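You operate a simulated robot arm through the tools that you are given. There is no shell and no other tool.

You are at the controls of a simulated robot arm. One attempt, no reset.

Task
Reject both leaking capsules on the belt, then run the rest through.
Fine: leakers end in the yellow crate under the reject slot, the rest in the crate under the chute; one press to start, one to stop.
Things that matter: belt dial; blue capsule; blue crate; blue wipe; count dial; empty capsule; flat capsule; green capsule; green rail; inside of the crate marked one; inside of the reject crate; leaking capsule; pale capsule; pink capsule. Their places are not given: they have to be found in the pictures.

Only the result counts: the job must be done as asked and must still hold three seconds after the hand-in. Knocking over, shifting, dropping, spilling or breaking anything else fails it.

Robot
A 6-joint arm with a two-finger parallel gripper, fixed in place. Base frame: the origin is on the floor under the middle of its stand, x ahead of it, y to its left, z up; the work surface is at about z = 0.85. Lengths are in m, angles in degrees, forces in N, time in s.
It reaches about 1.347 m from its shoulder. Its first joint turns from -166.0 to 166.0 degrees. Payload 3.91 kg.
Tool frame: the origin (TCP) lies between the finger pads and is the grasp point; the fingertips stand 0.03 m ahead of it; z points along the fingers, y is the line along which they close. The gripper opens to 0.11 m. The fingers are 0.02 m wide and 0.01 m thick; the gripper's body (0.048 by 0.112 m) begins 0.055 m behind the TCP.
Orientation is that of the tool frame in the base frame, as a unit quaternion [x, y, z, w]. With the fingers straight down and closing along the base's y, the tool's x points along the base's -x, its y along +y and its z along -z.

Tools
- The arm moves only by the tool step_arm. Its argument "steps" is a list of rows, each a list of 3 entries, a list of its own where there are three numbers: the shift along the base's x, y, z in m, then the turn, a rotation vector about the base's x, y, z in degrees, then the closure, from 0 (fully open) to 1 (shut). In form: [[[tx, ty, tz], [rx, ry, rz], grip], ...]. A call has 1 to 20 rows; each row shifts and turns the commanded pose from where the row before left it. A row lasts 0.2 s, in which the tool goes at most 0.05 m and 8.6 degrees; a call with a longer step from one row to the next is refused whole, and so is a gripper value outside its range. Where a pose cannot be reached the arm comes as near as it can. A force on the tool above 40 N (or 10 N above the force at the start of the call, whichever is more), or a blocked arm, ends the call early, and 0.2 s more pass. Each finger travels about 0.108 m/s and halts on what it meets, pressing with about 28 N; the grip force reading is that of the motor and also rises with nothing between the fingers. The clock runs only during rows and for 0.2 s after the last one: add rows that do not move to give the fingers time. The reply holds the time, the measured pose of the TCP, the force on the tool along the base axes, the opening and the grip force, in the units named above and with some noise, with the torque about the TCP (base axes, N m) and any sound that the robot's microphone picked up.
- Cameras (640 x 400 px; columns grow to the right, rows downward): "scene" is fixed at [0.0501, 0.499, 1.4178]; the picture's right is [-0.12, -0.99, 0.00], its down [-0.74, 0.09, -0.67] and it looks along [0.67, -0.08, -0.74] (base axes); focal length 214 px, centre (320, 200). "wrist" rides on the gripper at [0.072, 0.017, -0.103] in the tool frame; the picture's right is [-0.23, 0.97, 0.00], its down [-0.76, -0.18, -0.62] and it looks along [-0.61, -0.14, 0.78] (tool axes); focal length 222 px, centre (320, 200).
- get_image(camera): a new picture of that camera. It takes no simulated time.
- measure_at(camera, pixels): for up to 12 pixels [column, row] of the newest picture of that camera ("zoom" is the newest enlarged one), the place [x, y, z] in the base frame of the surface seen there, good to about 0.003 m. It takes no simulated time.
- inspect(camera, box): a new picture of the part [left, top, right, bottom] of that camera's present view, enlarged. It takes no simulated time.
- finish_job(): hands the job in; it is judged then, once.

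Unless the task says otherwise, let go and move clear before handing in.

The tools are called after "Emit:" as a command line: name --argument value ..., lists and objects as JSON in quotes. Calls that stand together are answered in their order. step_arm: Moves the arm, as the interface text tells. Its arguments: {"type":"object","properties":{"steps":{"type":"array"}},"required":["steps"]} The other tools are called the same way: get_image (camera) takes a picture; measure_at (camera, pixels) gives the place of the surface under pixels of a picture; inspect (camera, box) takes an enlarged picture of a part of a camera's view; finish_job () hands the job in.

At the start:

```text
t: 0.0
tool_pos: [0.5933, -0.2843, 1.2062]
ee_rot: [0.0, 1.0, -0.001, -0.001]
ft_force: [0.0, -0.1, -0.2]
torque: [0.02, -0.01, 0.01]
grip_width: 0.1099
grasp_force: 0.1
```

scene: 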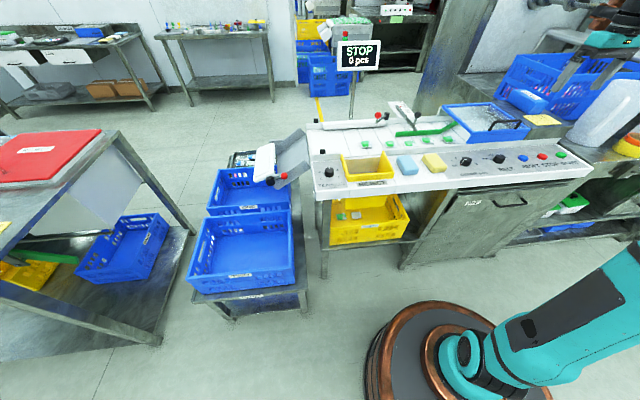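
wrist: 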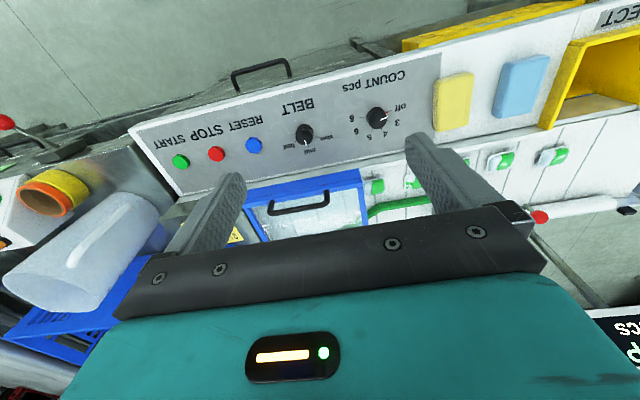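

The scene shows a belt machine with a panel at about (310-590, 130-190), a STOP/0 pcs display, and blue crates at the chute on the left. I'll enlarge several regions to find the parts.

Emit:
inspect --camera "scene" --box '[300, 90, 460, 200]'

Emit:
inspect --camera "scene" --box '[430, 90, 610, 210]'

Emit:
inspect --camera "scene" --box '[180, 120, 420, 300]'

Emit:
inspect --camera "wrist" --box '[120, 50, 440, 250]'

Emit:
inspect --camera "wrist" --box '[340, 0, 640, 250]'

```text
3.64 times, centred on (380, 145) of scene
```

zoom: 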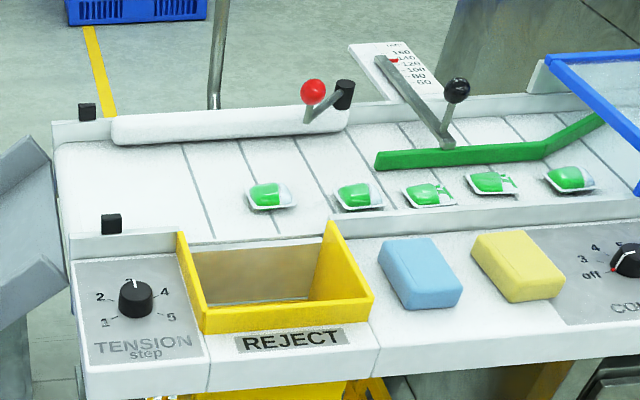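

```text
3.33 times, centred on (520, 150) of scene
```

zoom: 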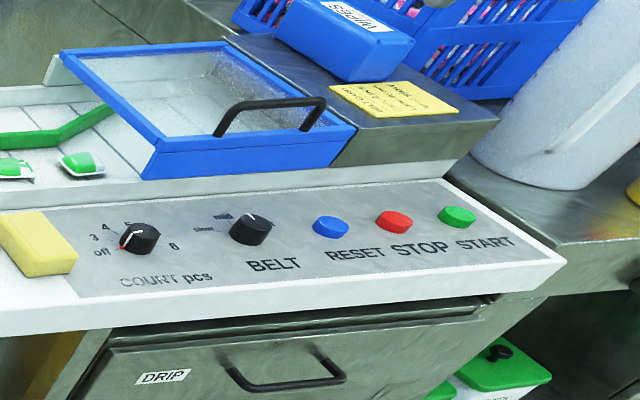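

```text
2.22 times, centred on (300, 210) of scene
```

zoom: 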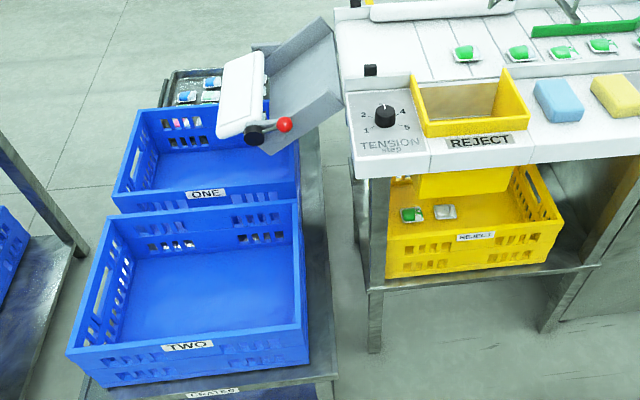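

```text
2.00 times, centred on (280, 150) of wrist
```

zoom: 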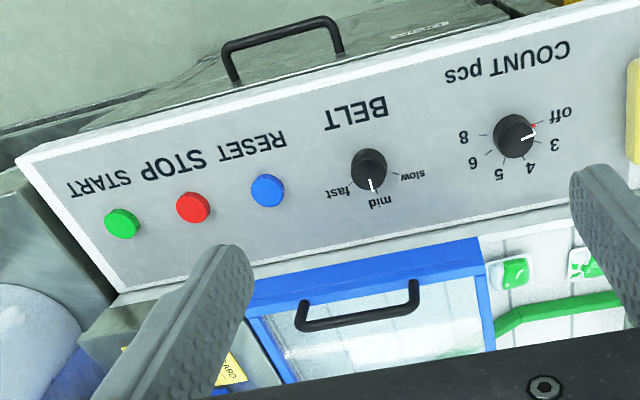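

```text
1.60 times, centred on (490, 125) of wrist
```

zoom: 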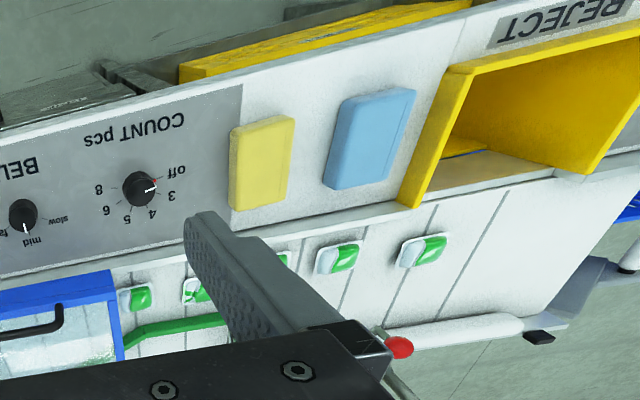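

The belt carries at least five green capsules at scene (365-445, 138-150). The third and fourth look stained. I'll zoom closer on them and on the guard, the notes and the crates.

Emit:
inspect --camera "scene" --box '[355, 125, 415, 155]'

Emit:
inspect --camera "scene" --box '[400, 120, 460, 155]'

Emit:
inspect --camera "scene" --box '[440, 95, 540, 150]'

Emit:
inspect --camera "scene" --box '[520, 100, 570, 135]'

Emit:
inspect --camera "scene" --box '[320, 190, 410, 245]'

Emit:
inspect --camera "scene" --box '[330, 0, 430, 70]'

Emit:
inspect --camera "scene" --box '[200, 130, 320, 220]'

Emit:
inspect --camera "scene" --box '[490, 40, 640, 140]'

```text
10.67 times, centred on (385, 140) of scene
```

zoom: 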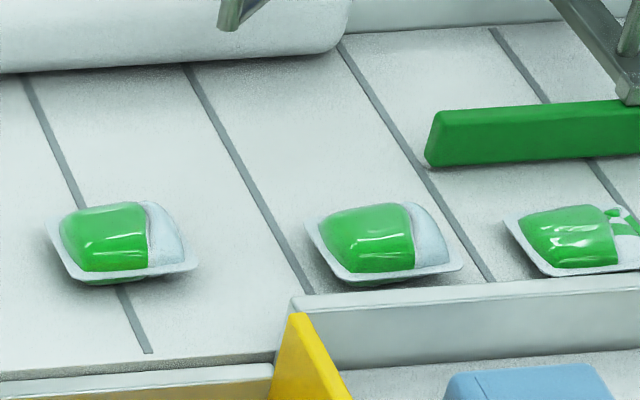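

```text
10.67 times, centred on (430, 138) of scene
```

zoom: 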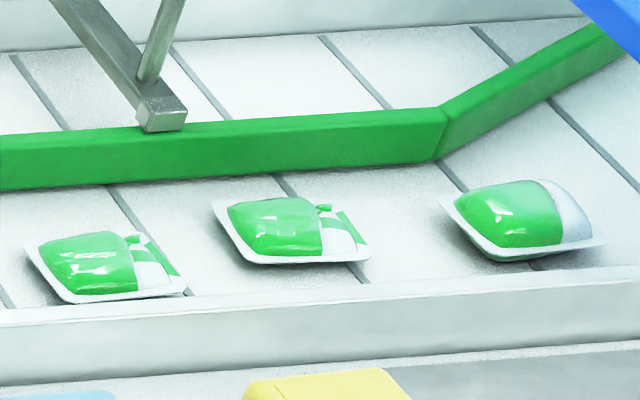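

```text
6.40 times, centred on (490, 122) of scene
```

zoom: 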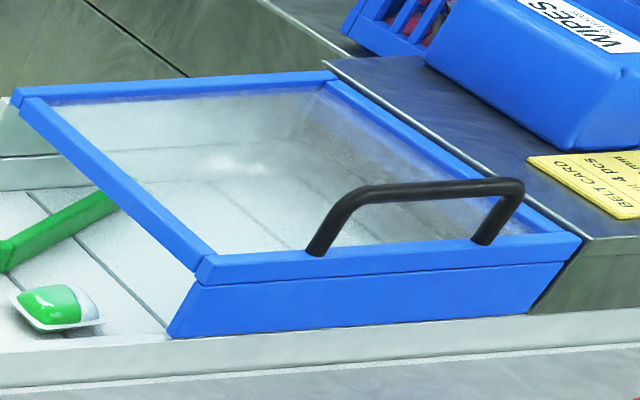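

```text
11.43 times, centred on (545, 118) of scene
```

zoom: 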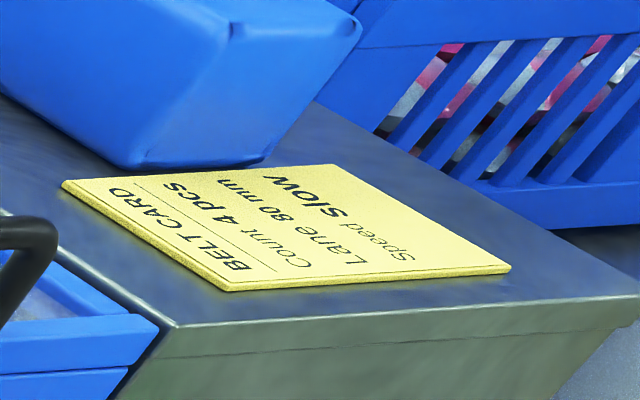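

```text
7.11 times, centred on (365, 218) of scene
```

zoom: 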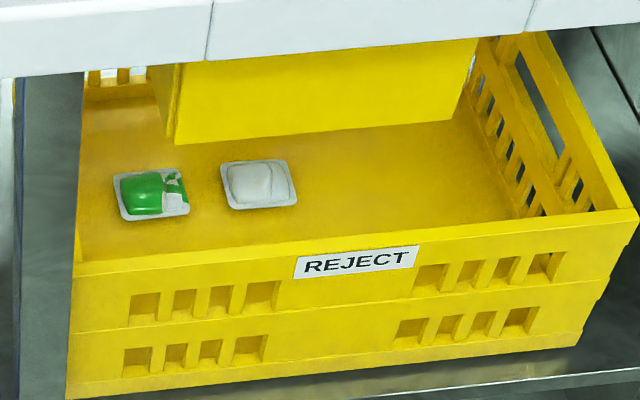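

```text
5.71 times, centred on (380, 35) of scene
```

zoom: 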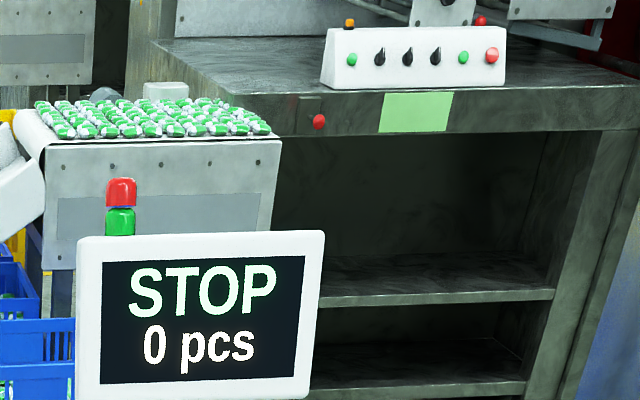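

```text
4.44 times, centred on (260, 175) of scene
```

zoom: 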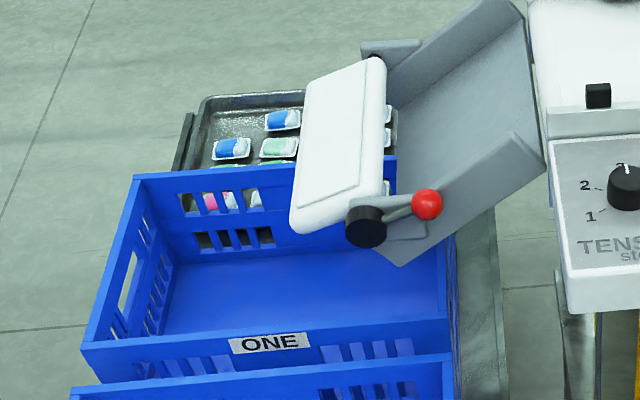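

```text
4.00 times, centred on (565, 90) of scene
```

zoom: 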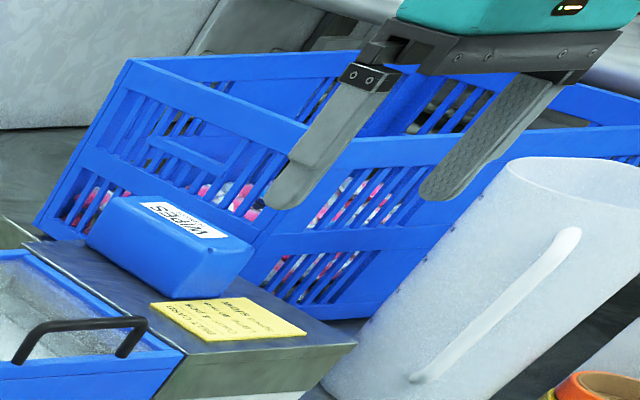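

The BELT CARD reads "Count 4 pcs, Lane 80 mm, Speed SLOW", but the job doesn't ask for dial changes. Capsules 3 and 4 have green streaks across the white part, like the one already in REJECT. I'll measure the key spots next.

Emit:
get_image --camera "scene"

Emit:
measure_at --camera "scene" --pixels '[[367, 143], [389, 143], [408, 143], [427, 140], [447, 138], [370, 172], [345, 155], [392, 155], [368, 150], [541, 155], [525, 158], [513, 160]]'

Emit:
measure_at --camera "scene" --pixels '[[378, 116], [387, 113], [350, 123], [330, 127], [414, 114], [420, 132], [396, 133], [268, 182], [285, 176], [265, 160], [239, 200], [345, 215]]'

Emit:
measure_at --camera "scene" --pixels '[[558, 154], [541, 156], [525, 158], [500, 159], [466, 162], [404, 165], [432, 162], [327, 172], [310, 140], [320, 153], [475, 140], [490, 110]]'

```text
taken
```

scene: 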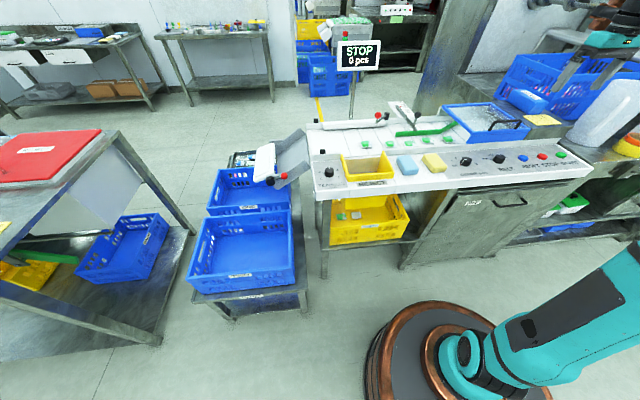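

```text
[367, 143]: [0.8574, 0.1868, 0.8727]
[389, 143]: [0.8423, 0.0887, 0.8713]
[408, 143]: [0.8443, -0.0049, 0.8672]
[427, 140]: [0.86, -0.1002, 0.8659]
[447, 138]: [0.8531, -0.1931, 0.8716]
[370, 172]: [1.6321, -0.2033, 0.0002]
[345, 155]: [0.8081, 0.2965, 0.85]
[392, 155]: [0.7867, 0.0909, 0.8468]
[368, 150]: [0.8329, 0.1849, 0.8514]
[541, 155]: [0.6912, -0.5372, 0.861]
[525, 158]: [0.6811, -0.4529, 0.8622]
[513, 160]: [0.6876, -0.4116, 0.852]
```

```text
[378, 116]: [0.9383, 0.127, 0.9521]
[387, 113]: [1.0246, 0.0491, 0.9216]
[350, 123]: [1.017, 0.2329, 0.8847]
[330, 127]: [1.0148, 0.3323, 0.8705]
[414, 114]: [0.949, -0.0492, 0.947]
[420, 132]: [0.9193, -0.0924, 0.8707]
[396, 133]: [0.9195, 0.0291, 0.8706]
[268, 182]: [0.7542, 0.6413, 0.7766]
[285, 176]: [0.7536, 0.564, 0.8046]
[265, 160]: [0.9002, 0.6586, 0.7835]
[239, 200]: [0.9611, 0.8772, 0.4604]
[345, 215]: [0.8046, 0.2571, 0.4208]
```

```text
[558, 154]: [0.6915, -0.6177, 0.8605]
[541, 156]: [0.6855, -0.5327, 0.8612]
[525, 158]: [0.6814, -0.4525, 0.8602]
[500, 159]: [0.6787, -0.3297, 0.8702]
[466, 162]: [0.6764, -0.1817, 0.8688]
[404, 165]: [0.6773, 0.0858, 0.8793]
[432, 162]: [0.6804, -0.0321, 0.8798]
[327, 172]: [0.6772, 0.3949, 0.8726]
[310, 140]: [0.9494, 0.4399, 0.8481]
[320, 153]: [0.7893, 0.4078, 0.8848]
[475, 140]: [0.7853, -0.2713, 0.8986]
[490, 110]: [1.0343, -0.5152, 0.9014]
```

Belt height is about 0.85 and the capsules sit near x=0.85, spaced about 0.095 m apart. I'll measure the reject slot (scene 345-395, 150-180) and the chute in zoomed views.

Emit:
inspect --camera "scene" --box '[310, 130, 420, 200]'

Emit:
measure_at --camera "zoom" --pixels '[[220, 200], [300, 200], [380, 200], [220, 240], [300, 240], [380, 240], [200, 180], [480, 200], [440, 130], [190, 160], [340, 265], [490, 250]]'

```text
5.71 times, centred on (365, 165) of scene
```

zoom: 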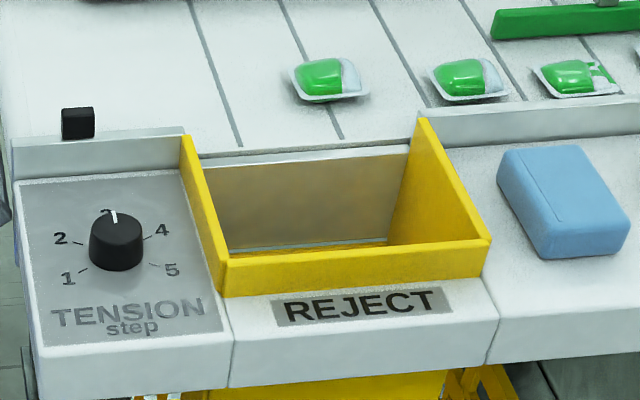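

```text
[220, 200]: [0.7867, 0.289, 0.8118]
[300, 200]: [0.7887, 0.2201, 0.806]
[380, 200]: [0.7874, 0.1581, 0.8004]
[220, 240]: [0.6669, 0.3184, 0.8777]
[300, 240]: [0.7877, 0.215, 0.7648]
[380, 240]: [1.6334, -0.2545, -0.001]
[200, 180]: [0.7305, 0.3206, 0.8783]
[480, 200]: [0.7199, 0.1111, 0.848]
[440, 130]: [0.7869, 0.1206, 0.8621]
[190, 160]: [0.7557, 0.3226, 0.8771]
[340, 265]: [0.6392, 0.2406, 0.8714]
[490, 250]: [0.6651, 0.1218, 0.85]
```

The slot opening spans about x 0.65-0.785, y 0.13-0.31. I'll check the reject crate and hood below it, and the chute and crates area.

Emit:
inspect --camera "scene" --box '[310, 185, 420, 255]'

Emit:
measure_at --camera "zoom" --pixels '[[178, 192], [235, 190], [200, 100], [440, 90], [300, 120], [320, 150], [120, 190], [140, 240], [540, 195], [400, 200], [450, 140], [500, 60]]'

Emit:
inspect --camera "scene" --box '[200, 120, 330, 215]'

Emit:
measure_at --camera "zoom" --pixels '[[370, 210], [420, 230], [395, 150], [500, 100], [480, 200], [455, 260], [340, 260], [210, 300], [250, 260], [120, 330], [160, 190], [350, 350]]'

```text
5.71 times, centred on (365, 220) of scene
```

zoom: 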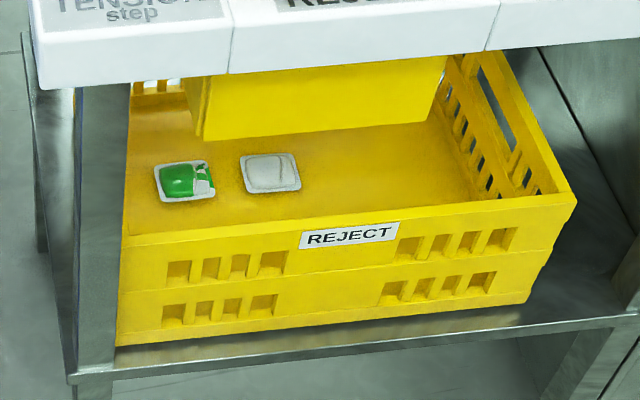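

```text
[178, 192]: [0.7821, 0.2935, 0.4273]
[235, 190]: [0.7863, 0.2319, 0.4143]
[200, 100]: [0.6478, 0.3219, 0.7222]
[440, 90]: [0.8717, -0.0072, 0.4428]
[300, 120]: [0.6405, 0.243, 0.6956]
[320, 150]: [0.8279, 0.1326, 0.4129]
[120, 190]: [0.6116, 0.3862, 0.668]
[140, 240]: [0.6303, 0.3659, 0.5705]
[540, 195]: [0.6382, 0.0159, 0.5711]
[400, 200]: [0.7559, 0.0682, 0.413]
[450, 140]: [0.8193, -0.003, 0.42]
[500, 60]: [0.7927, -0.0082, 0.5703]
```

```text
4.21 times, centred on (265, 168) of scene
```

zoom: 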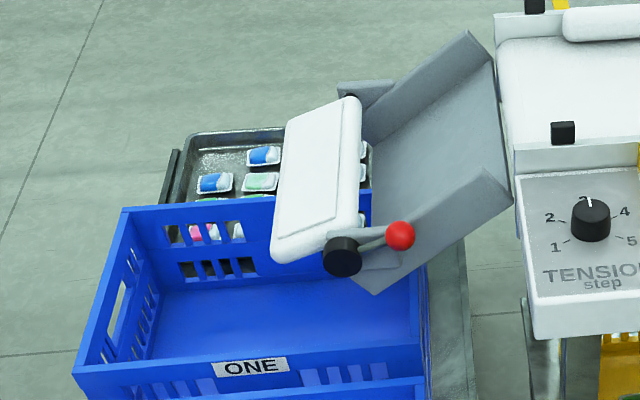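

```text
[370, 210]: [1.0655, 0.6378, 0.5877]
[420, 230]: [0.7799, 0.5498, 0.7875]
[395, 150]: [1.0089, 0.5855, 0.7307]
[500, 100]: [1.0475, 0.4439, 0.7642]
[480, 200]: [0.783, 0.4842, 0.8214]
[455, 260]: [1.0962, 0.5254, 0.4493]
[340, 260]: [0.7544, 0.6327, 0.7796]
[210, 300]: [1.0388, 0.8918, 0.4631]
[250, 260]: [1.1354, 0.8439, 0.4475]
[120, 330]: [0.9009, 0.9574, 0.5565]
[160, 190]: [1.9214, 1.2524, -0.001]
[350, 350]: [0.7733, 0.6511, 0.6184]
```

The slot's hood is open at the bottom, above the crate floor at z≈0.413. Next I'll check the white flap at the chute mouth and the crate ONE rims.

Emit:
measure_at --camera "zoom" --pixels '[[290, 125], [350, 105], [280, 245], [335, 225], [310, 170], [355, 150], [345, 245], [400, 235], [385, 285], [410, 280], [370, 265], [365, 95]]'

Emit:
measure_at --camera "zoom" --pixels '[[125, 212], [80, 370], [255, 367], [410, 350], [421, 300], [200, 210], [240, 320], [330, 300], [400, 320], [420, 130], [450, 80], [440, 170]]'

```text
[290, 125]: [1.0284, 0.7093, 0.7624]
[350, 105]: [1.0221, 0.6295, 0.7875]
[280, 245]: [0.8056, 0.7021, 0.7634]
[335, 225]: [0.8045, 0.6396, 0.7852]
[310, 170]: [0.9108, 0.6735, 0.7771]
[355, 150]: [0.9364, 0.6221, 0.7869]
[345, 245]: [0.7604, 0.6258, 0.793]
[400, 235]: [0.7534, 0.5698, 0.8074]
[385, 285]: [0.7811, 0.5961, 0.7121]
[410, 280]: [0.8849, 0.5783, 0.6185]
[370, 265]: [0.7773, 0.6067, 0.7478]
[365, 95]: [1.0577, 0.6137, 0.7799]
```

```text
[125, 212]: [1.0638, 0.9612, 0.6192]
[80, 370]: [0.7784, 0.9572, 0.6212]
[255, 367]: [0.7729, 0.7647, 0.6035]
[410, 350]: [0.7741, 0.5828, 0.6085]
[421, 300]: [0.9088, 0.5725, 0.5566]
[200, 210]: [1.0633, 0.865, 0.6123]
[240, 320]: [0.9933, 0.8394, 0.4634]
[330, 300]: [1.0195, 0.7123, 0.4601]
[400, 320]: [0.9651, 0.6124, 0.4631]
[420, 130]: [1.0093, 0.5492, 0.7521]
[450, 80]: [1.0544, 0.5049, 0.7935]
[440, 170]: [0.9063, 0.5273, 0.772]
```

Crate ONE spans x 0.775-1.064, y 0.575-0.96. The flap sits raised above the chute mouth, so the path into ONE is open. I'll move the wrist camera over the capsules for a closer look.

Emit:
step_arm --steps '[[[0.008, 0.04, -0.012], [0, 0, 0], 0], [[0.008, 0.04, -0.012], [0, 0, 0], 0], [[0.008, 0.04, -0.012], [0, 0, 0], 0], [[0.008, 0.04, -0.012], [0, 0, 0], 0], [[0.008, 0.04, -0.012], [0, 0, 0], 0], [[0.008, 0.04, -0.012], [0, 0, 0], 0], [[0.008, 0.04, -0.012], [0, 0, 0], 0], [[0, 0, 0], [0, 0, 0], 0]]'

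Emit:
get_image --camera "wrist"

```text
t: 1.8
tool_pos: [0.6486, -0.0031, 1.1231]
ee_rot: [0.0, 1.0, -0.001, 0.0]
ft_force: [-0.1, 0.2, -0.1]
torque: [0.01, 0.0, -0.02]
grip_width: 0.1103
grasp_force: 0.1
```

```text
taken
```

wrist: 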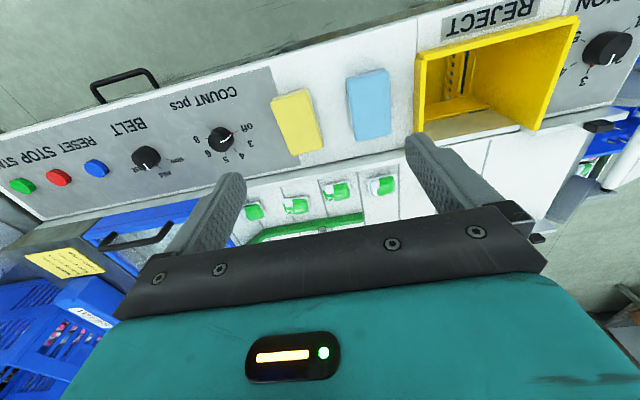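

The wrist view shows the capsules between the fingers at (250-385, 185-212). I'll enlarge that area.

Emit:
inspect --camera "wrist" --box '[235, 165, 325, 225]'

Emit:
inspect --camera "wrist" --box '[310, 160, 430, 235]'

Emit:
inspect --camera "wrist" --box '[0, 100, 280, 275]'

Emit:
inspect --camera "wrist" --box '[400, 0, 640, 150]'

```text
6.67 times, centred on (280, 195) of wrist
```

zoom: 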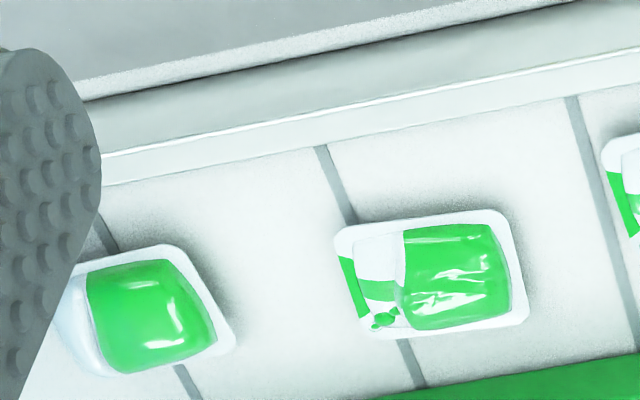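

```text
5.33 times, centred on (370, 198) of wrist
```

zoom: 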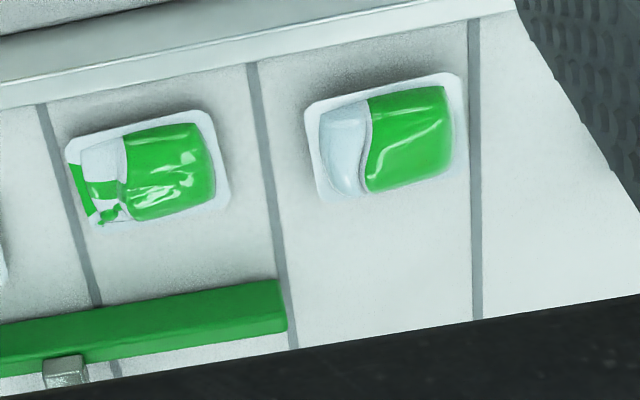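

```text
2.29 times, centred on (140, 188) of wrist
```

zoom: 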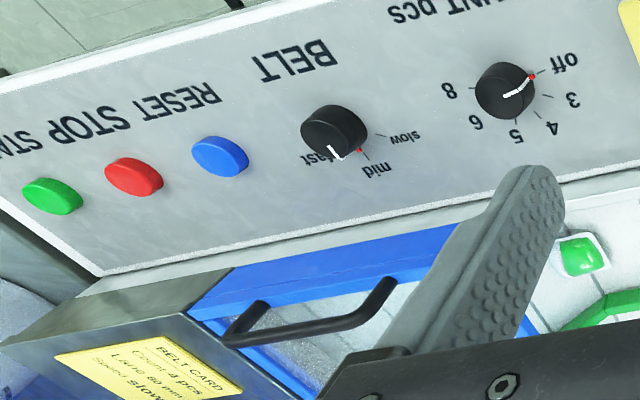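

```text
2.67 times, centred on (520, 75) of wrist
```

zoom: 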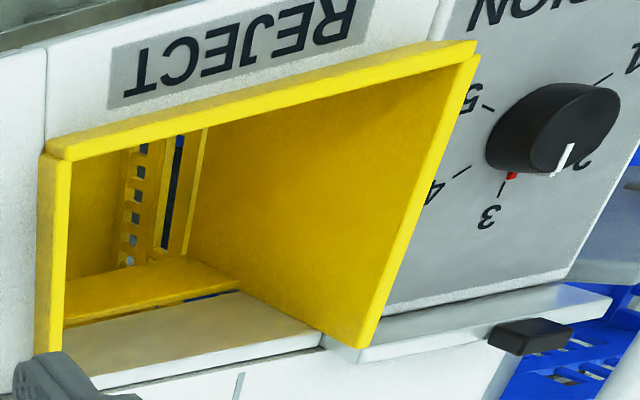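

Capsules at wrist (295,205) and (335,190) are clearly splashed and deflated, so they are the leakers; (253,210) and (382,185) look sound. I'll measure the leakers' edges.

Emit:
inspect --camera "wrist" --box '[275, 170, 365, 230]'

```text
6.67 times, centred on (320, 200) of wrist
```

zoom: 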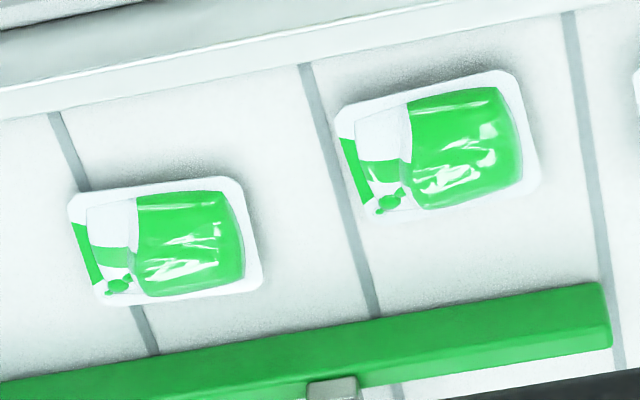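

Emit:
measure_at --camera "zoom" --pixels '[[338, 107], [506, 73], [538, 184], [370, 222], [470, 140], [385, 130], [70, 199], [235, 178], [262, 277], [105, 303], [195, 230], [110, 240]]'

Emit:
measure_at --camera "zoom" --pixels '[[420, 60], [450, 30], [460, 40], [450, 300], [560, 290], [330, 380], [300, 150], [580, 200], [300, 70], [280, 20], [515, 120], [150, 320]]'

```text
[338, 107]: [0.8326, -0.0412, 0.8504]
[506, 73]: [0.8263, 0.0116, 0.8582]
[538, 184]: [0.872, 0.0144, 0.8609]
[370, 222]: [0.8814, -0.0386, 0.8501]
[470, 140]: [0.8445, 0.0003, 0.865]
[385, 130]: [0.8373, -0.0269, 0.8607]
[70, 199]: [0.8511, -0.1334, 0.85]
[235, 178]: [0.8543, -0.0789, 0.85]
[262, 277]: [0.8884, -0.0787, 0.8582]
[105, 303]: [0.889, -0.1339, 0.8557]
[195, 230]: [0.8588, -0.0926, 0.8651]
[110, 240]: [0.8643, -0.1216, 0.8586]
```

```text
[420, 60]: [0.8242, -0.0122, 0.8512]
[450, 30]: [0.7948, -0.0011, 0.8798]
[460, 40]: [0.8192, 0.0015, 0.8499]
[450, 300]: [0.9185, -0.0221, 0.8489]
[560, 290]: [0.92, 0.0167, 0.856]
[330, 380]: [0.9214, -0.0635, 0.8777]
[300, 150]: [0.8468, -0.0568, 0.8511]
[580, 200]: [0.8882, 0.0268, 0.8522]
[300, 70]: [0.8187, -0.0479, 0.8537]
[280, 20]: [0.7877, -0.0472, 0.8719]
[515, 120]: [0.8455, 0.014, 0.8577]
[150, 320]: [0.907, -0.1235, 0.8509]
```

The leakers are centred near (0.853, -0.012) and (0.867, -0.106), about 0.055 long in y, with their tops at 0.865. Before picking, I'll measure the inside of the slot from this wrist view.

Emit:
inspect --camera "wrist" --box '[400, 0, 600, 150]'

Emit:
measure_at --camera "zoom" --pixels '[[90, 200], [150, 200], [200, 180], [120, 290], [200, 285], [250, 300], [150, 340], [300, 330], [60, 250], [350, 200], [290, 100], [430, 300]]'

```text
2.67 times, centred on (500, 75) of wrist
```

zoom: 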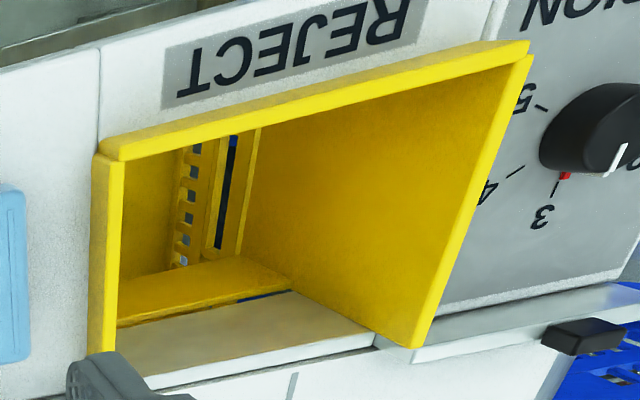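

```text
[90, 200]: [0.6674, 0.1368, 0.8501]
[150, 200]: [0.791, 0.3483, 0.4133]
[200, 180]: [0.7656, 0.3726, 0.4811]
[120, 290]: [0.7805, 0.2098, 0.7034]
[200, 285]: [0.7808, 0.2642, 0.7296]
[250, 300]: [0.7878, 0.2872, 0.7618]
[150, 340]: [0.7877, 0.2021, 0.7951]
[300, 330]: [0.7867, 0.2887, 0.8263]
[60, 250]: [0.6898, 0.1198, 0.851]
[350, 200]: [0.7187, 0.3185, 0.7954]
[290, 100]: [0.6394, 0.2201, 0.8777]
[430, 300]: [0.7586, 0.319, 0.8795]
```

The slot is clear straight down (x≈0.65-0.78, y≈0.147-0.318). I'll hover above leaker A at (0.853, -0.013) with the fingers about 0.08 m apart.

Emit:
step_arm --steps '[[[0.034, -0.0017, -0.0238], [0, 0, 0], 0.27], [[0.034, -0.0017, -0.0238], [0, 0, 0], 0.27], [[0.034, -0.0017, -0.0238], [0, 0, 0], 0.27], [[0.034, -0.0017, -0.0238], [0, 0, 0], 0.27], [[0.034, -0.0017, -0.0238], [0, 0, 0], 0.27], [[0.034, -0.0017, -0.0238], [0, 0, 0], 0.27], [[0, 0, 0], [0, 0, 0], 0.27]]'

Emit:
get_image --camera "wrist"

Emit:
inspect --camera "scene" --box '[340, 80, 480, 170]'

```text
t: 3.4
tool_pos: [0.854, -0.0117, 0.98]
ee_rot: [0.001, 1.0, -0.001, 0.0]
ft_force: [-0.8, 0.4, -0.9]
torque: [0.03, 0.01, 0.0]
grip_width: 0.0803
grasp_force: 0.1
```

```text
taken
```

wrist: 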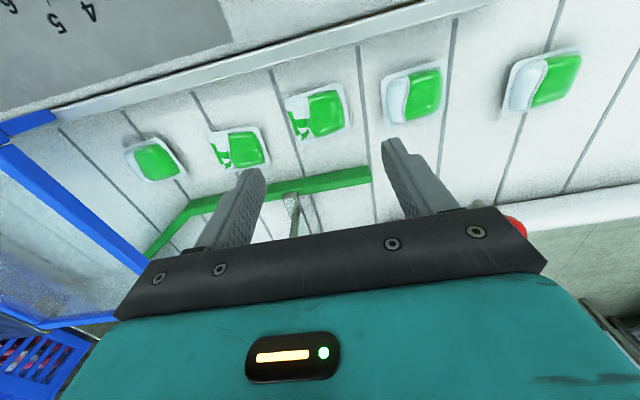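

```text
4.44 times, centred on (410, 125) of scene
```

zoom: 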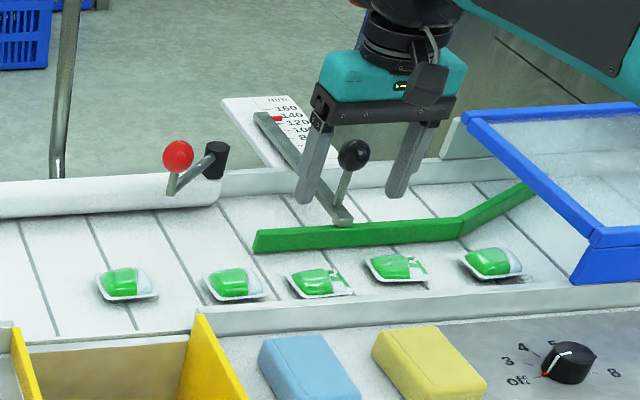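

All five capsules are visible in this close wrist view, with A at (318,112) and B at (238,150). I'll enlarge and re-measure.

Emit:
inspect --camera "wrist" --box '[200, 70, 360, 180]'

Emit:
measure_at --camera "wrist" --pixels '[[286, 100], [340, 85], [350, 125], [300, 140], [318, 112], [210, 135], [258, 130], [270, 165], [225, 170], [238, 150], [400, 92], [155, 158]]'

Emit:
inspect --camera "wrist" --box '[370, 30, 600, 140]'

Emit:
inspect --camera "wrist" --box '[90, 110, 250, 220]'

```text
3.64 times, centred on (280, 125) of wrist
```

zoom: 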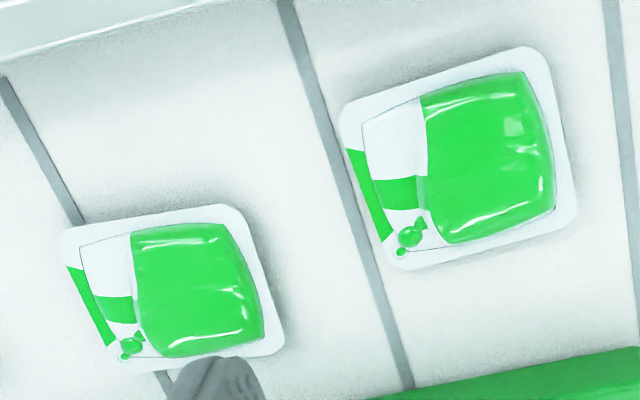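

```text
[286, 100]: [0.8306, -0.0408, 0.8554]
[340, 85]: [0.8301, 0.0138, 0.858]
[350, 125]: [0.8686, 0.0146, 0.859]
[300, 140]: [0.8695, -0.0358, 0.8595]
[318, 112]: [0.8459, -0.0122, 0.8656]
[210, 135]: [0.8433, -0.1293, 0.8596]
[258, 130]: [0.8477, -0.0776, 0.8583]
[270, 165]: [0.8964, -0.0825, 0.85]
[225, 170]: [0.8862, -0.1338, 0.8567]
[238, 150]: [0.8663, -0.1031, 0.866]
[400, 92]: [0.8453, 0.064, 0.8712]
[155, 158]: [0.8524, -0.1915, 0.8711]
```

```text
2.78 times, centred on (485, 85) of wrist
```

zoom: 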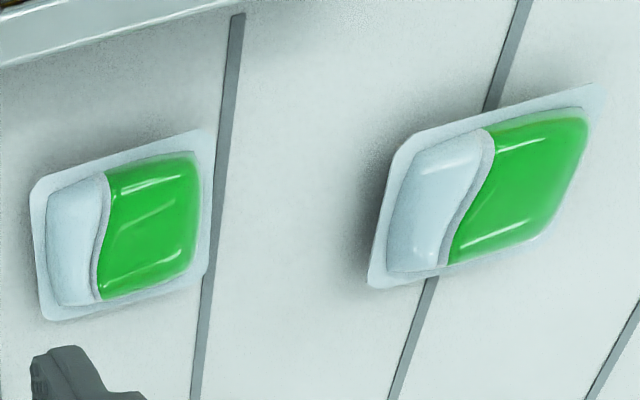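

```text
3.64 times, centred on (170, 165) of wrist
```

zoom: 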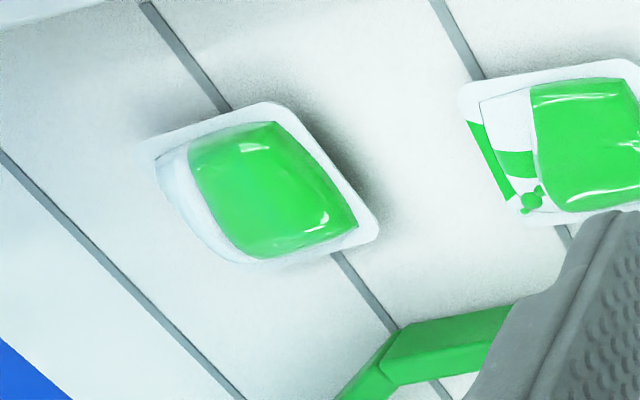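

Both leakers are confirmed: A centred at (0.850, -0.013) and B at (0.867, -0.105). I'll lower onto A to TCP z≈0.883 with the fingertips just above the belt.

Emit:
step_arm --steps '[[[-0.002, -0.001, -0.03], [0, 0, 0], 0.27], [[-0.002, 0, -0.03], [0, 0, 0], 0.27], [[0, 0, -0.02], [0, 0, 0], 0.27], [[0, 0, -0.01], [0, 0, 0], 0.27], [[0, 0, -0.006], [0, 0, 0], 0.27], [[0, 0, 0], [0, 0, 0], 0.27]]'

Emit:
get_image --camera "wrist"

Emit:
inspect --camera "scene" --box '[370, 100, 450, 160]'

```text
t: 4.8
tool_pos: [0.8495, -0.0147, 0.8832]
ee_rot: [0.0, 1.0, -0.001, 0.0]
ft_force: [-0.6, -0.3, 0.1]
torque: [0.01, -0.02, 0.03]
grip_width: 0.0801
grasp_force: 0.1
```

```text
taken
```

wrist: 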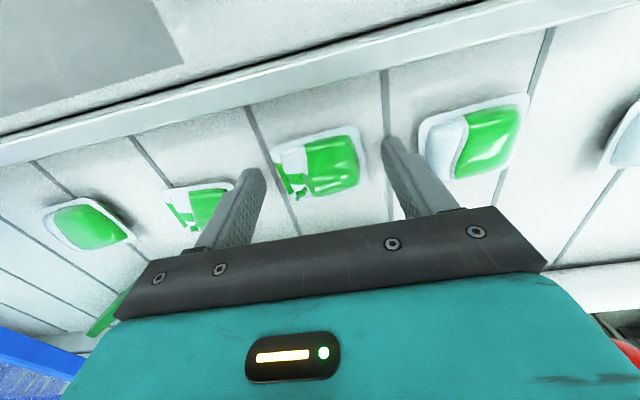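

```text
6.67 times, centred on (410, 130) of scene
```

zoom: 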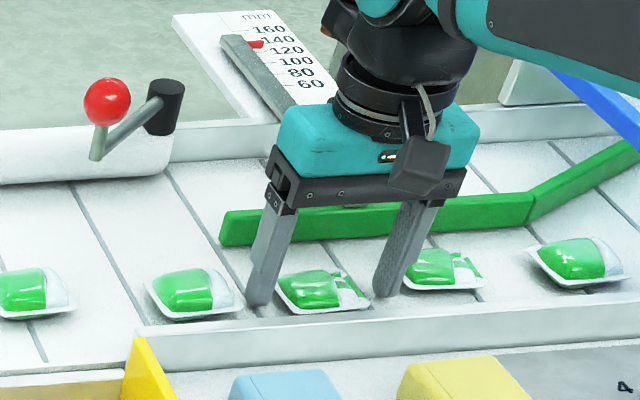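

The fingers straddle leaker A on either side (wrist 250 and 395, with A at 318). I'll close gently.

Emit:
step_arm --steps '[[[0, 0, 0], [0, 0, 0], 0.4], [[0, 0, 0], [0, 0, 0], 0.5], [[0, 0, 0], [0, 0, 0], 0.55], [[0, 0, 0], [0, 0, 0], 0.55]]'

Emit:
get_image --camera "wrist"

```text
t: 5.8
tool_pos: [0.85, -0.014, 0.8841]
ee_rot: [0.0, 1.0, -0.002, 0.0]
ft_force: [0.1, 0.8, -0.6]
torque: [0.01, -0.02, -0.02]
grip_width: 0.05
grasp_force: 0.4
```

```text
taken
```

wrist: 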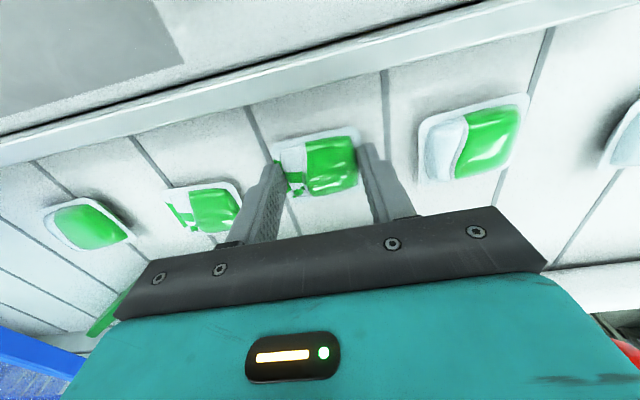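

Opening is 0.050 with little force, so the pads are just about at the capsule. I'll check the contact closely.

Emit:
inspect --camera "wrist" --box '[240, 110, 400, 210]'

Emit:
inspect --camera "scene" --box '[380, 110, 440, 155]'

```text
4.00 times, centred on (320, 160) of wrist
```

zoom: 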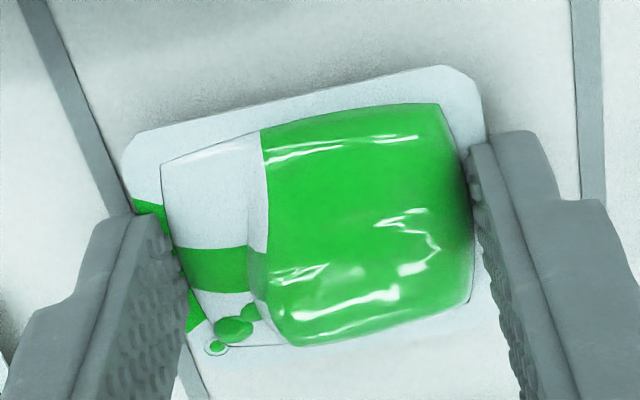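

```text
8.89 times, centred on (410, 132) of scene
```

zoom: 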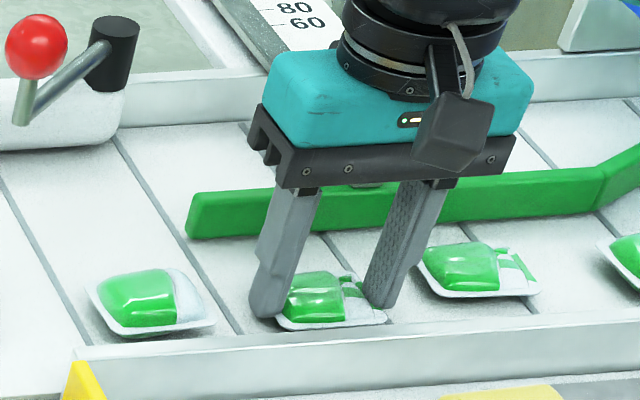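

The pads reach past the flange and almost touch the body. I'll close a little more, in stages.

Emit:
step_arm --steps '[[[0, 0, 0], [0, 0, 0], 0.6], [[0, 0, 0], [0, 0, 0], 0.65], [[0, 0, 0], [0, 0, 0], 0.65]]'

Emit:
inspect --camera "wrist" --box '[240, 110, 400, 210]'

```text
t: 6.6
tool_pos: [0.8496, -0.0135, 0.8823]
ee_rot: [0.0, 1.0, -0.001, -0.001]
ft_force: [0.3, 0.2, -0.2]
torque: [-0.01, 0.0, -0.04]
grip_width: 0.0483
grasp_force: 28.0
```

```text
4.00 times, centred on (320, 160) of wrist
```

zoom: 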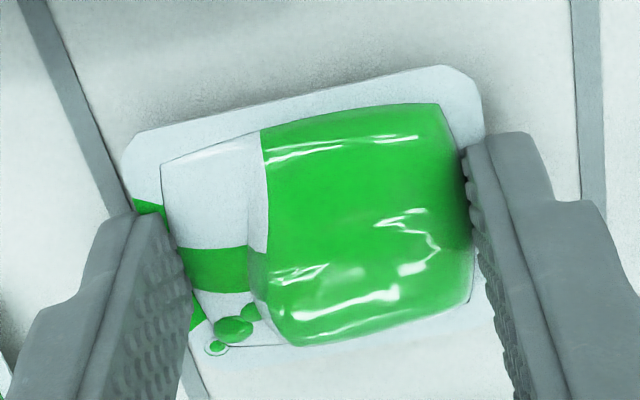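

Grip is firm at 0.0483 m, 28 N. I'll lift straight up and check that it holds.

Emit:
step_arm --steps '[[[0, 0, 0.01], [0, 0, 0], 0.65], [[0, 0, 0.02], [0, 0, 0], 0.65], [[0, 0, 0.03], [0, 0, 0], 0.65], [[0, 0, 0.03], [0, 0, 0], 0.65]]'

Emit:
inspect --camera "wrist" --box '[160, 70, 480, 270]'

Emit:
inspect --camera "scene" --box '[340, 80, 480, 170]'

```text
t: 7.6
tool_pos: [0.8489, -0.0138, 0.9721]
ee_rot: [0.0, 1.0, -0.001, 0.0]
ft_force: [0.2, -0.2, -1.3]
torque: [-0.02, -0.01, -0.02]
grip_width: 0.0485
grasp_force: 28.5
```

```text
2.00 times, centred on (320, 170) of wrist
```

zoom: 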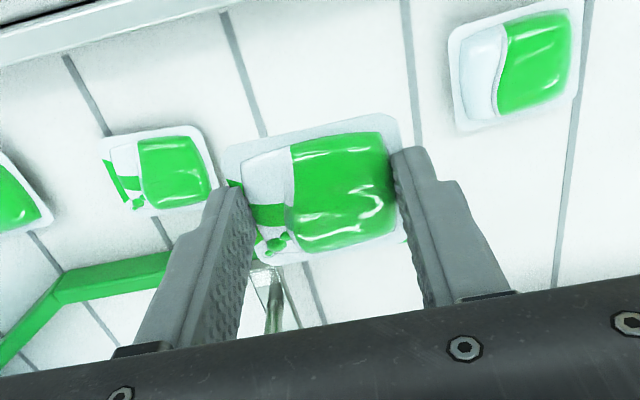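

```text
4.44 times, centred on (410, 125) of scene
```

zoom: 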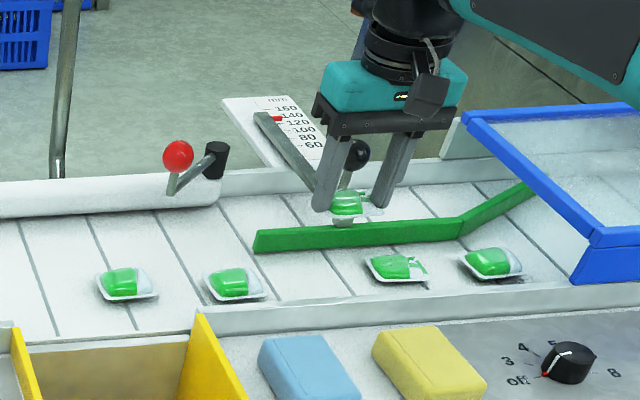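

Leaker A is held cleanly above the belt. I'll carry it over the slot at (0.71, 0.21) and stop above the opening.

Emit:
step_arm --steps '[[[-0.0232, 0.0373, 0.002], [0, 0, 0], 0.65], [[-0.0232, 0.0373, 0.002], [0, 0, 0], 0.65], [[-0.0232, 0.0373, 0], [0, 0, 0], 0.65], [[-0.0232, 0.0373, 0], [0, 0, 0], 0.65], [[-0.0232, 0.0373, 0], [0, 0, 0], 0.65], [[-0.0232, 0.0373, 0], [0, 0, 0], 0.65], [[0, 0, 0], [0, 0, 0], 0.65]]'

Emit:
get_image --camera "wrist"

Emit:
inspect --camera "scene" --box '[310, 90, 450, 200]'

```text
t: 9.2
tool_pos: [0.7094, 0.2081, 0.9789]
ee_rot: [0.0, 1.0, 0.0, -0.001]
ft_force: [-0.6, -0.1, -0.4]
torque: [0.0, -0.01, 0.01]
grip_width: 0.0482
grasp_force: 27.5
```

```text
taken
```

wrist: 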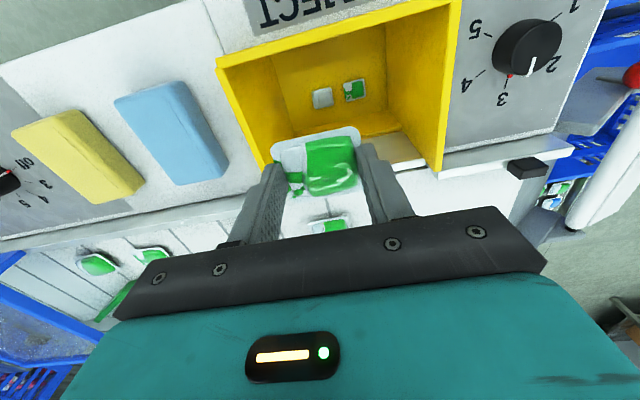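

```text
3.64 times, centred on (380, 145) of scene
```

zoom: 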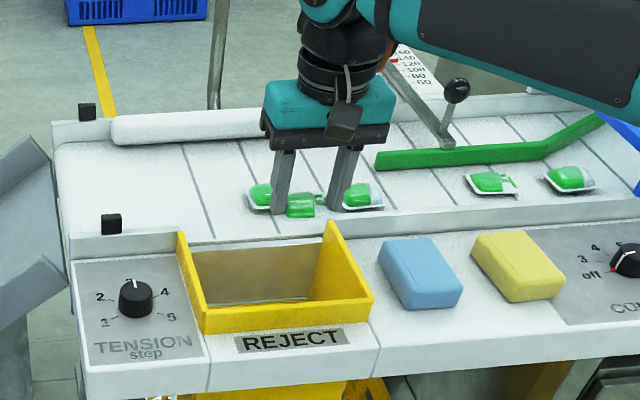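

The capsule is above the slot, and the two earlier rejects show through it at wrist (322,97) and (354,88). I'll measure the wall tops so the descent clears them.

Emit:
measure_at --camera "wrist" --pixels '[[222, 75], [245, 110], [262, 155], [455, 60], [442, 150], [340, 35], [322, 97], [354, 88], [300, 115], [410, 155], [360, 120], [330, 165]]'

```text
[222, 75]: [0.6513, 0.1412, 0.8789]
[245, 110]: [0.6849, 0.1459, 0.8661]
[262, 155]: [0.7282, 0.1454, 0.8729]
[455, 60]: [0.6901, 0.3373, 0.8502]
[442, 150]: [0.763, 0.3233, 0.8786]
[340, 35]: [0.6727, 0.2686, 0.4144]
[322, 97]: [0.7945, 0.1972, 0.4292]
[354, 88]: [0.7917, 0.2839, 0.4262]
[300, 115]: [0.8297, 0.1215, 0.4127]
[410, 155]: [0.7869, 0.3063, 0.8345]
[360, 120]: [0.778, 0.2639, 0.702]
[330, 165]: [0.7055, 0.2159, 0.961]
```

The slot interior spans y 0.146-0.32, and the old rejects lie at x≈0.79. I'll shift to x≈0.698, lower inside the slot, and release with a partial opening.

Emit:
step_arm --steps '[[[-0.011, 0.004, -0.03], [0, 0, 0], 0.65], [[0, 0, -0.03], [0, 0, 0], 0.65], [[0, 0, -0.03], [0, 0, 0], 0.65], [[0, 0, -0.03], [0, 0, 0], 0.65], [[0, 0, 0], [0, 0, 0], 0.65]]'

Emit:
get_image --camera "wrist"

Emit:
inspect --camera "scene" --box '[310, 90, 450, 200]'

```text
t: 10.4
tool_pos: [0.6982, 0.2126, 0.8563]
ee_rot: [0.001, 1.0, -0.001, 0.001]
ft_force: [0.5, -0.4, -0.5]
torque: [-0.02, 0.01, 0.03]
grip_width: 0.0485
grasp_force: 28.1
```

```text
taken
```

wrist: 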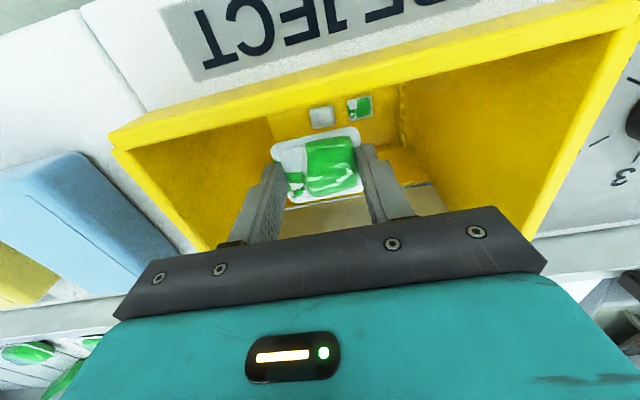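

```text
3.64 times, centred on (380, 145) of scene
```

zoom: 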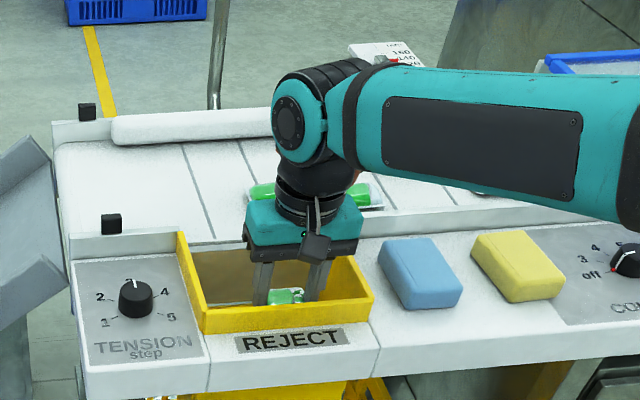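

The fingers and leaker A are inside the slot with free space on all sides and no contact force. I'll release it with a partial opening.

Emit:
step_arm --steps '[[[0, 0, 0], [0, 0, 0], 0.5], [[0, 0, 0], [0, 0, 0], 0.3], [[0, 0, 0], [0, 0, 0], 0.25], [[0, 0, 0], [0, 0, 0], 0.25], [[0, 0, 0], [0, 0, 0], 0.25]]'

Emit:
get_image --camera "wrist"

Emit:
inspect --camera "scene" --box '[310, 185, 420, 255]'

```text
t: 11.6
tool_pos: [0.6979, 0.2128, 0.8577]
ee_rot: [0.0, 1.0, 0.0, 0.0]
ft_force: [0.0, 0.3, -0.1]
torque: [0.0, -0.01, 0.02]
grip_width: 0.0825
grasp_force: 0.1
```

```text
taken
```

wrist: 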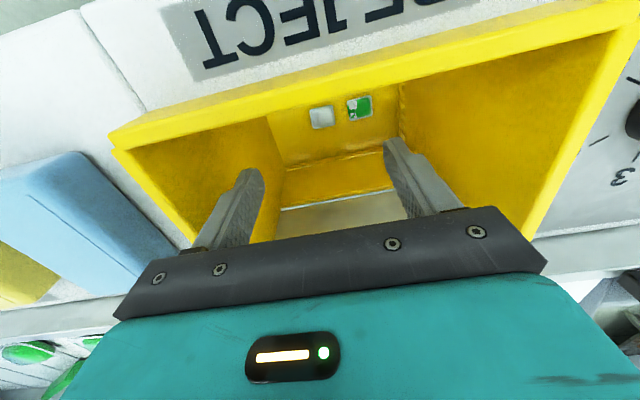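

```text
5.71 times, centred on (365, 220) of scene
```

zoom: 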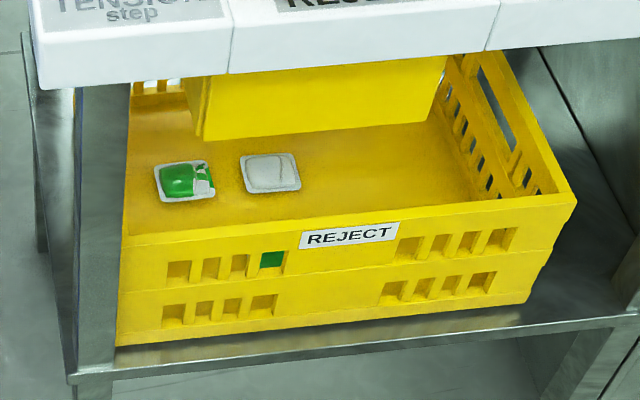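

Leaker A is in the reject crate; its green shows through the front vent at zoom (270,260), and the older rejects didn't move. I'll rise and go to hover over leaker B.

Emit:
step_arm --steps '[[[0, 0, 0.04], [0, 0, 0], 0.25], [[0, 0, 0.04], [0, 0, 0], 0.25], [[0, 0, 0.043], [0, 0, 0], 0.27], [[0.0188, -0.0353, 0], [0, 0, 0], 0.3], [[0.0188, -0.0353, 0], [0, 0, 0], 0.3], [[0.0188, -0.0353, 0], [0, 0, 0], 0.3], [[0.0188, -0.0353, 0], [0, 0, 0], 0.3], [[0.0188, -0.0353, 0], [0, 0, 0], 0.3], [[0.0188, -0.0353, 0], [0, 0, 0], 0.3], [[0.0188, -0.0353, 0], [0, 0, 0], 0.3], [[0.0188, -0.0353, 0], [0, 0, 0], 0.3], [[0.0188, -0.0353, 0], [0, 0, 0], 0.3], [[0, 0, 0], [0, 0, 0], 0.3]]'

Emit:
get_image --camera "wrist"

Emit:
get_image --camera "scene"

```text
t: 14.4
tool_pos: [0.8682, -0.1056, 0.9798]
ee_rot: [0.0, 1.0, -0.001, 0.0]
ft_force: [0.1, 0.6, 0.2]
torque: [0.01, -0.02, 0.04]
grip_width: 0.0769
grasp_force: 0.1
```

```text
taken
```

wrist: 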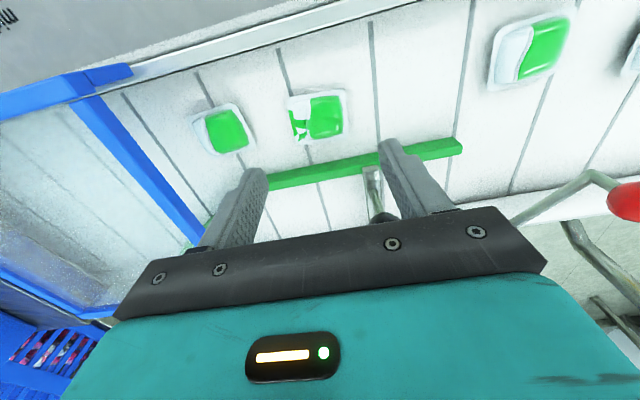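

```text
taken
```

scene: 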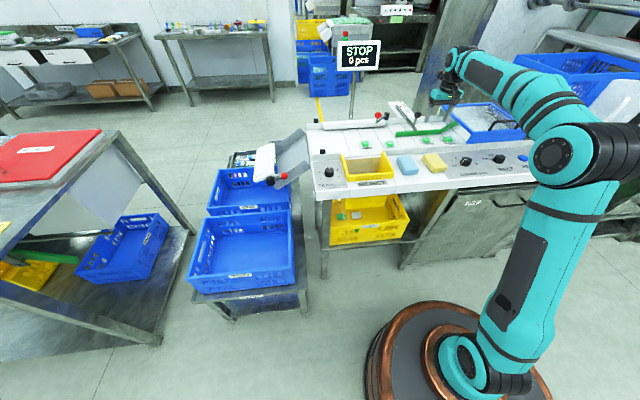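

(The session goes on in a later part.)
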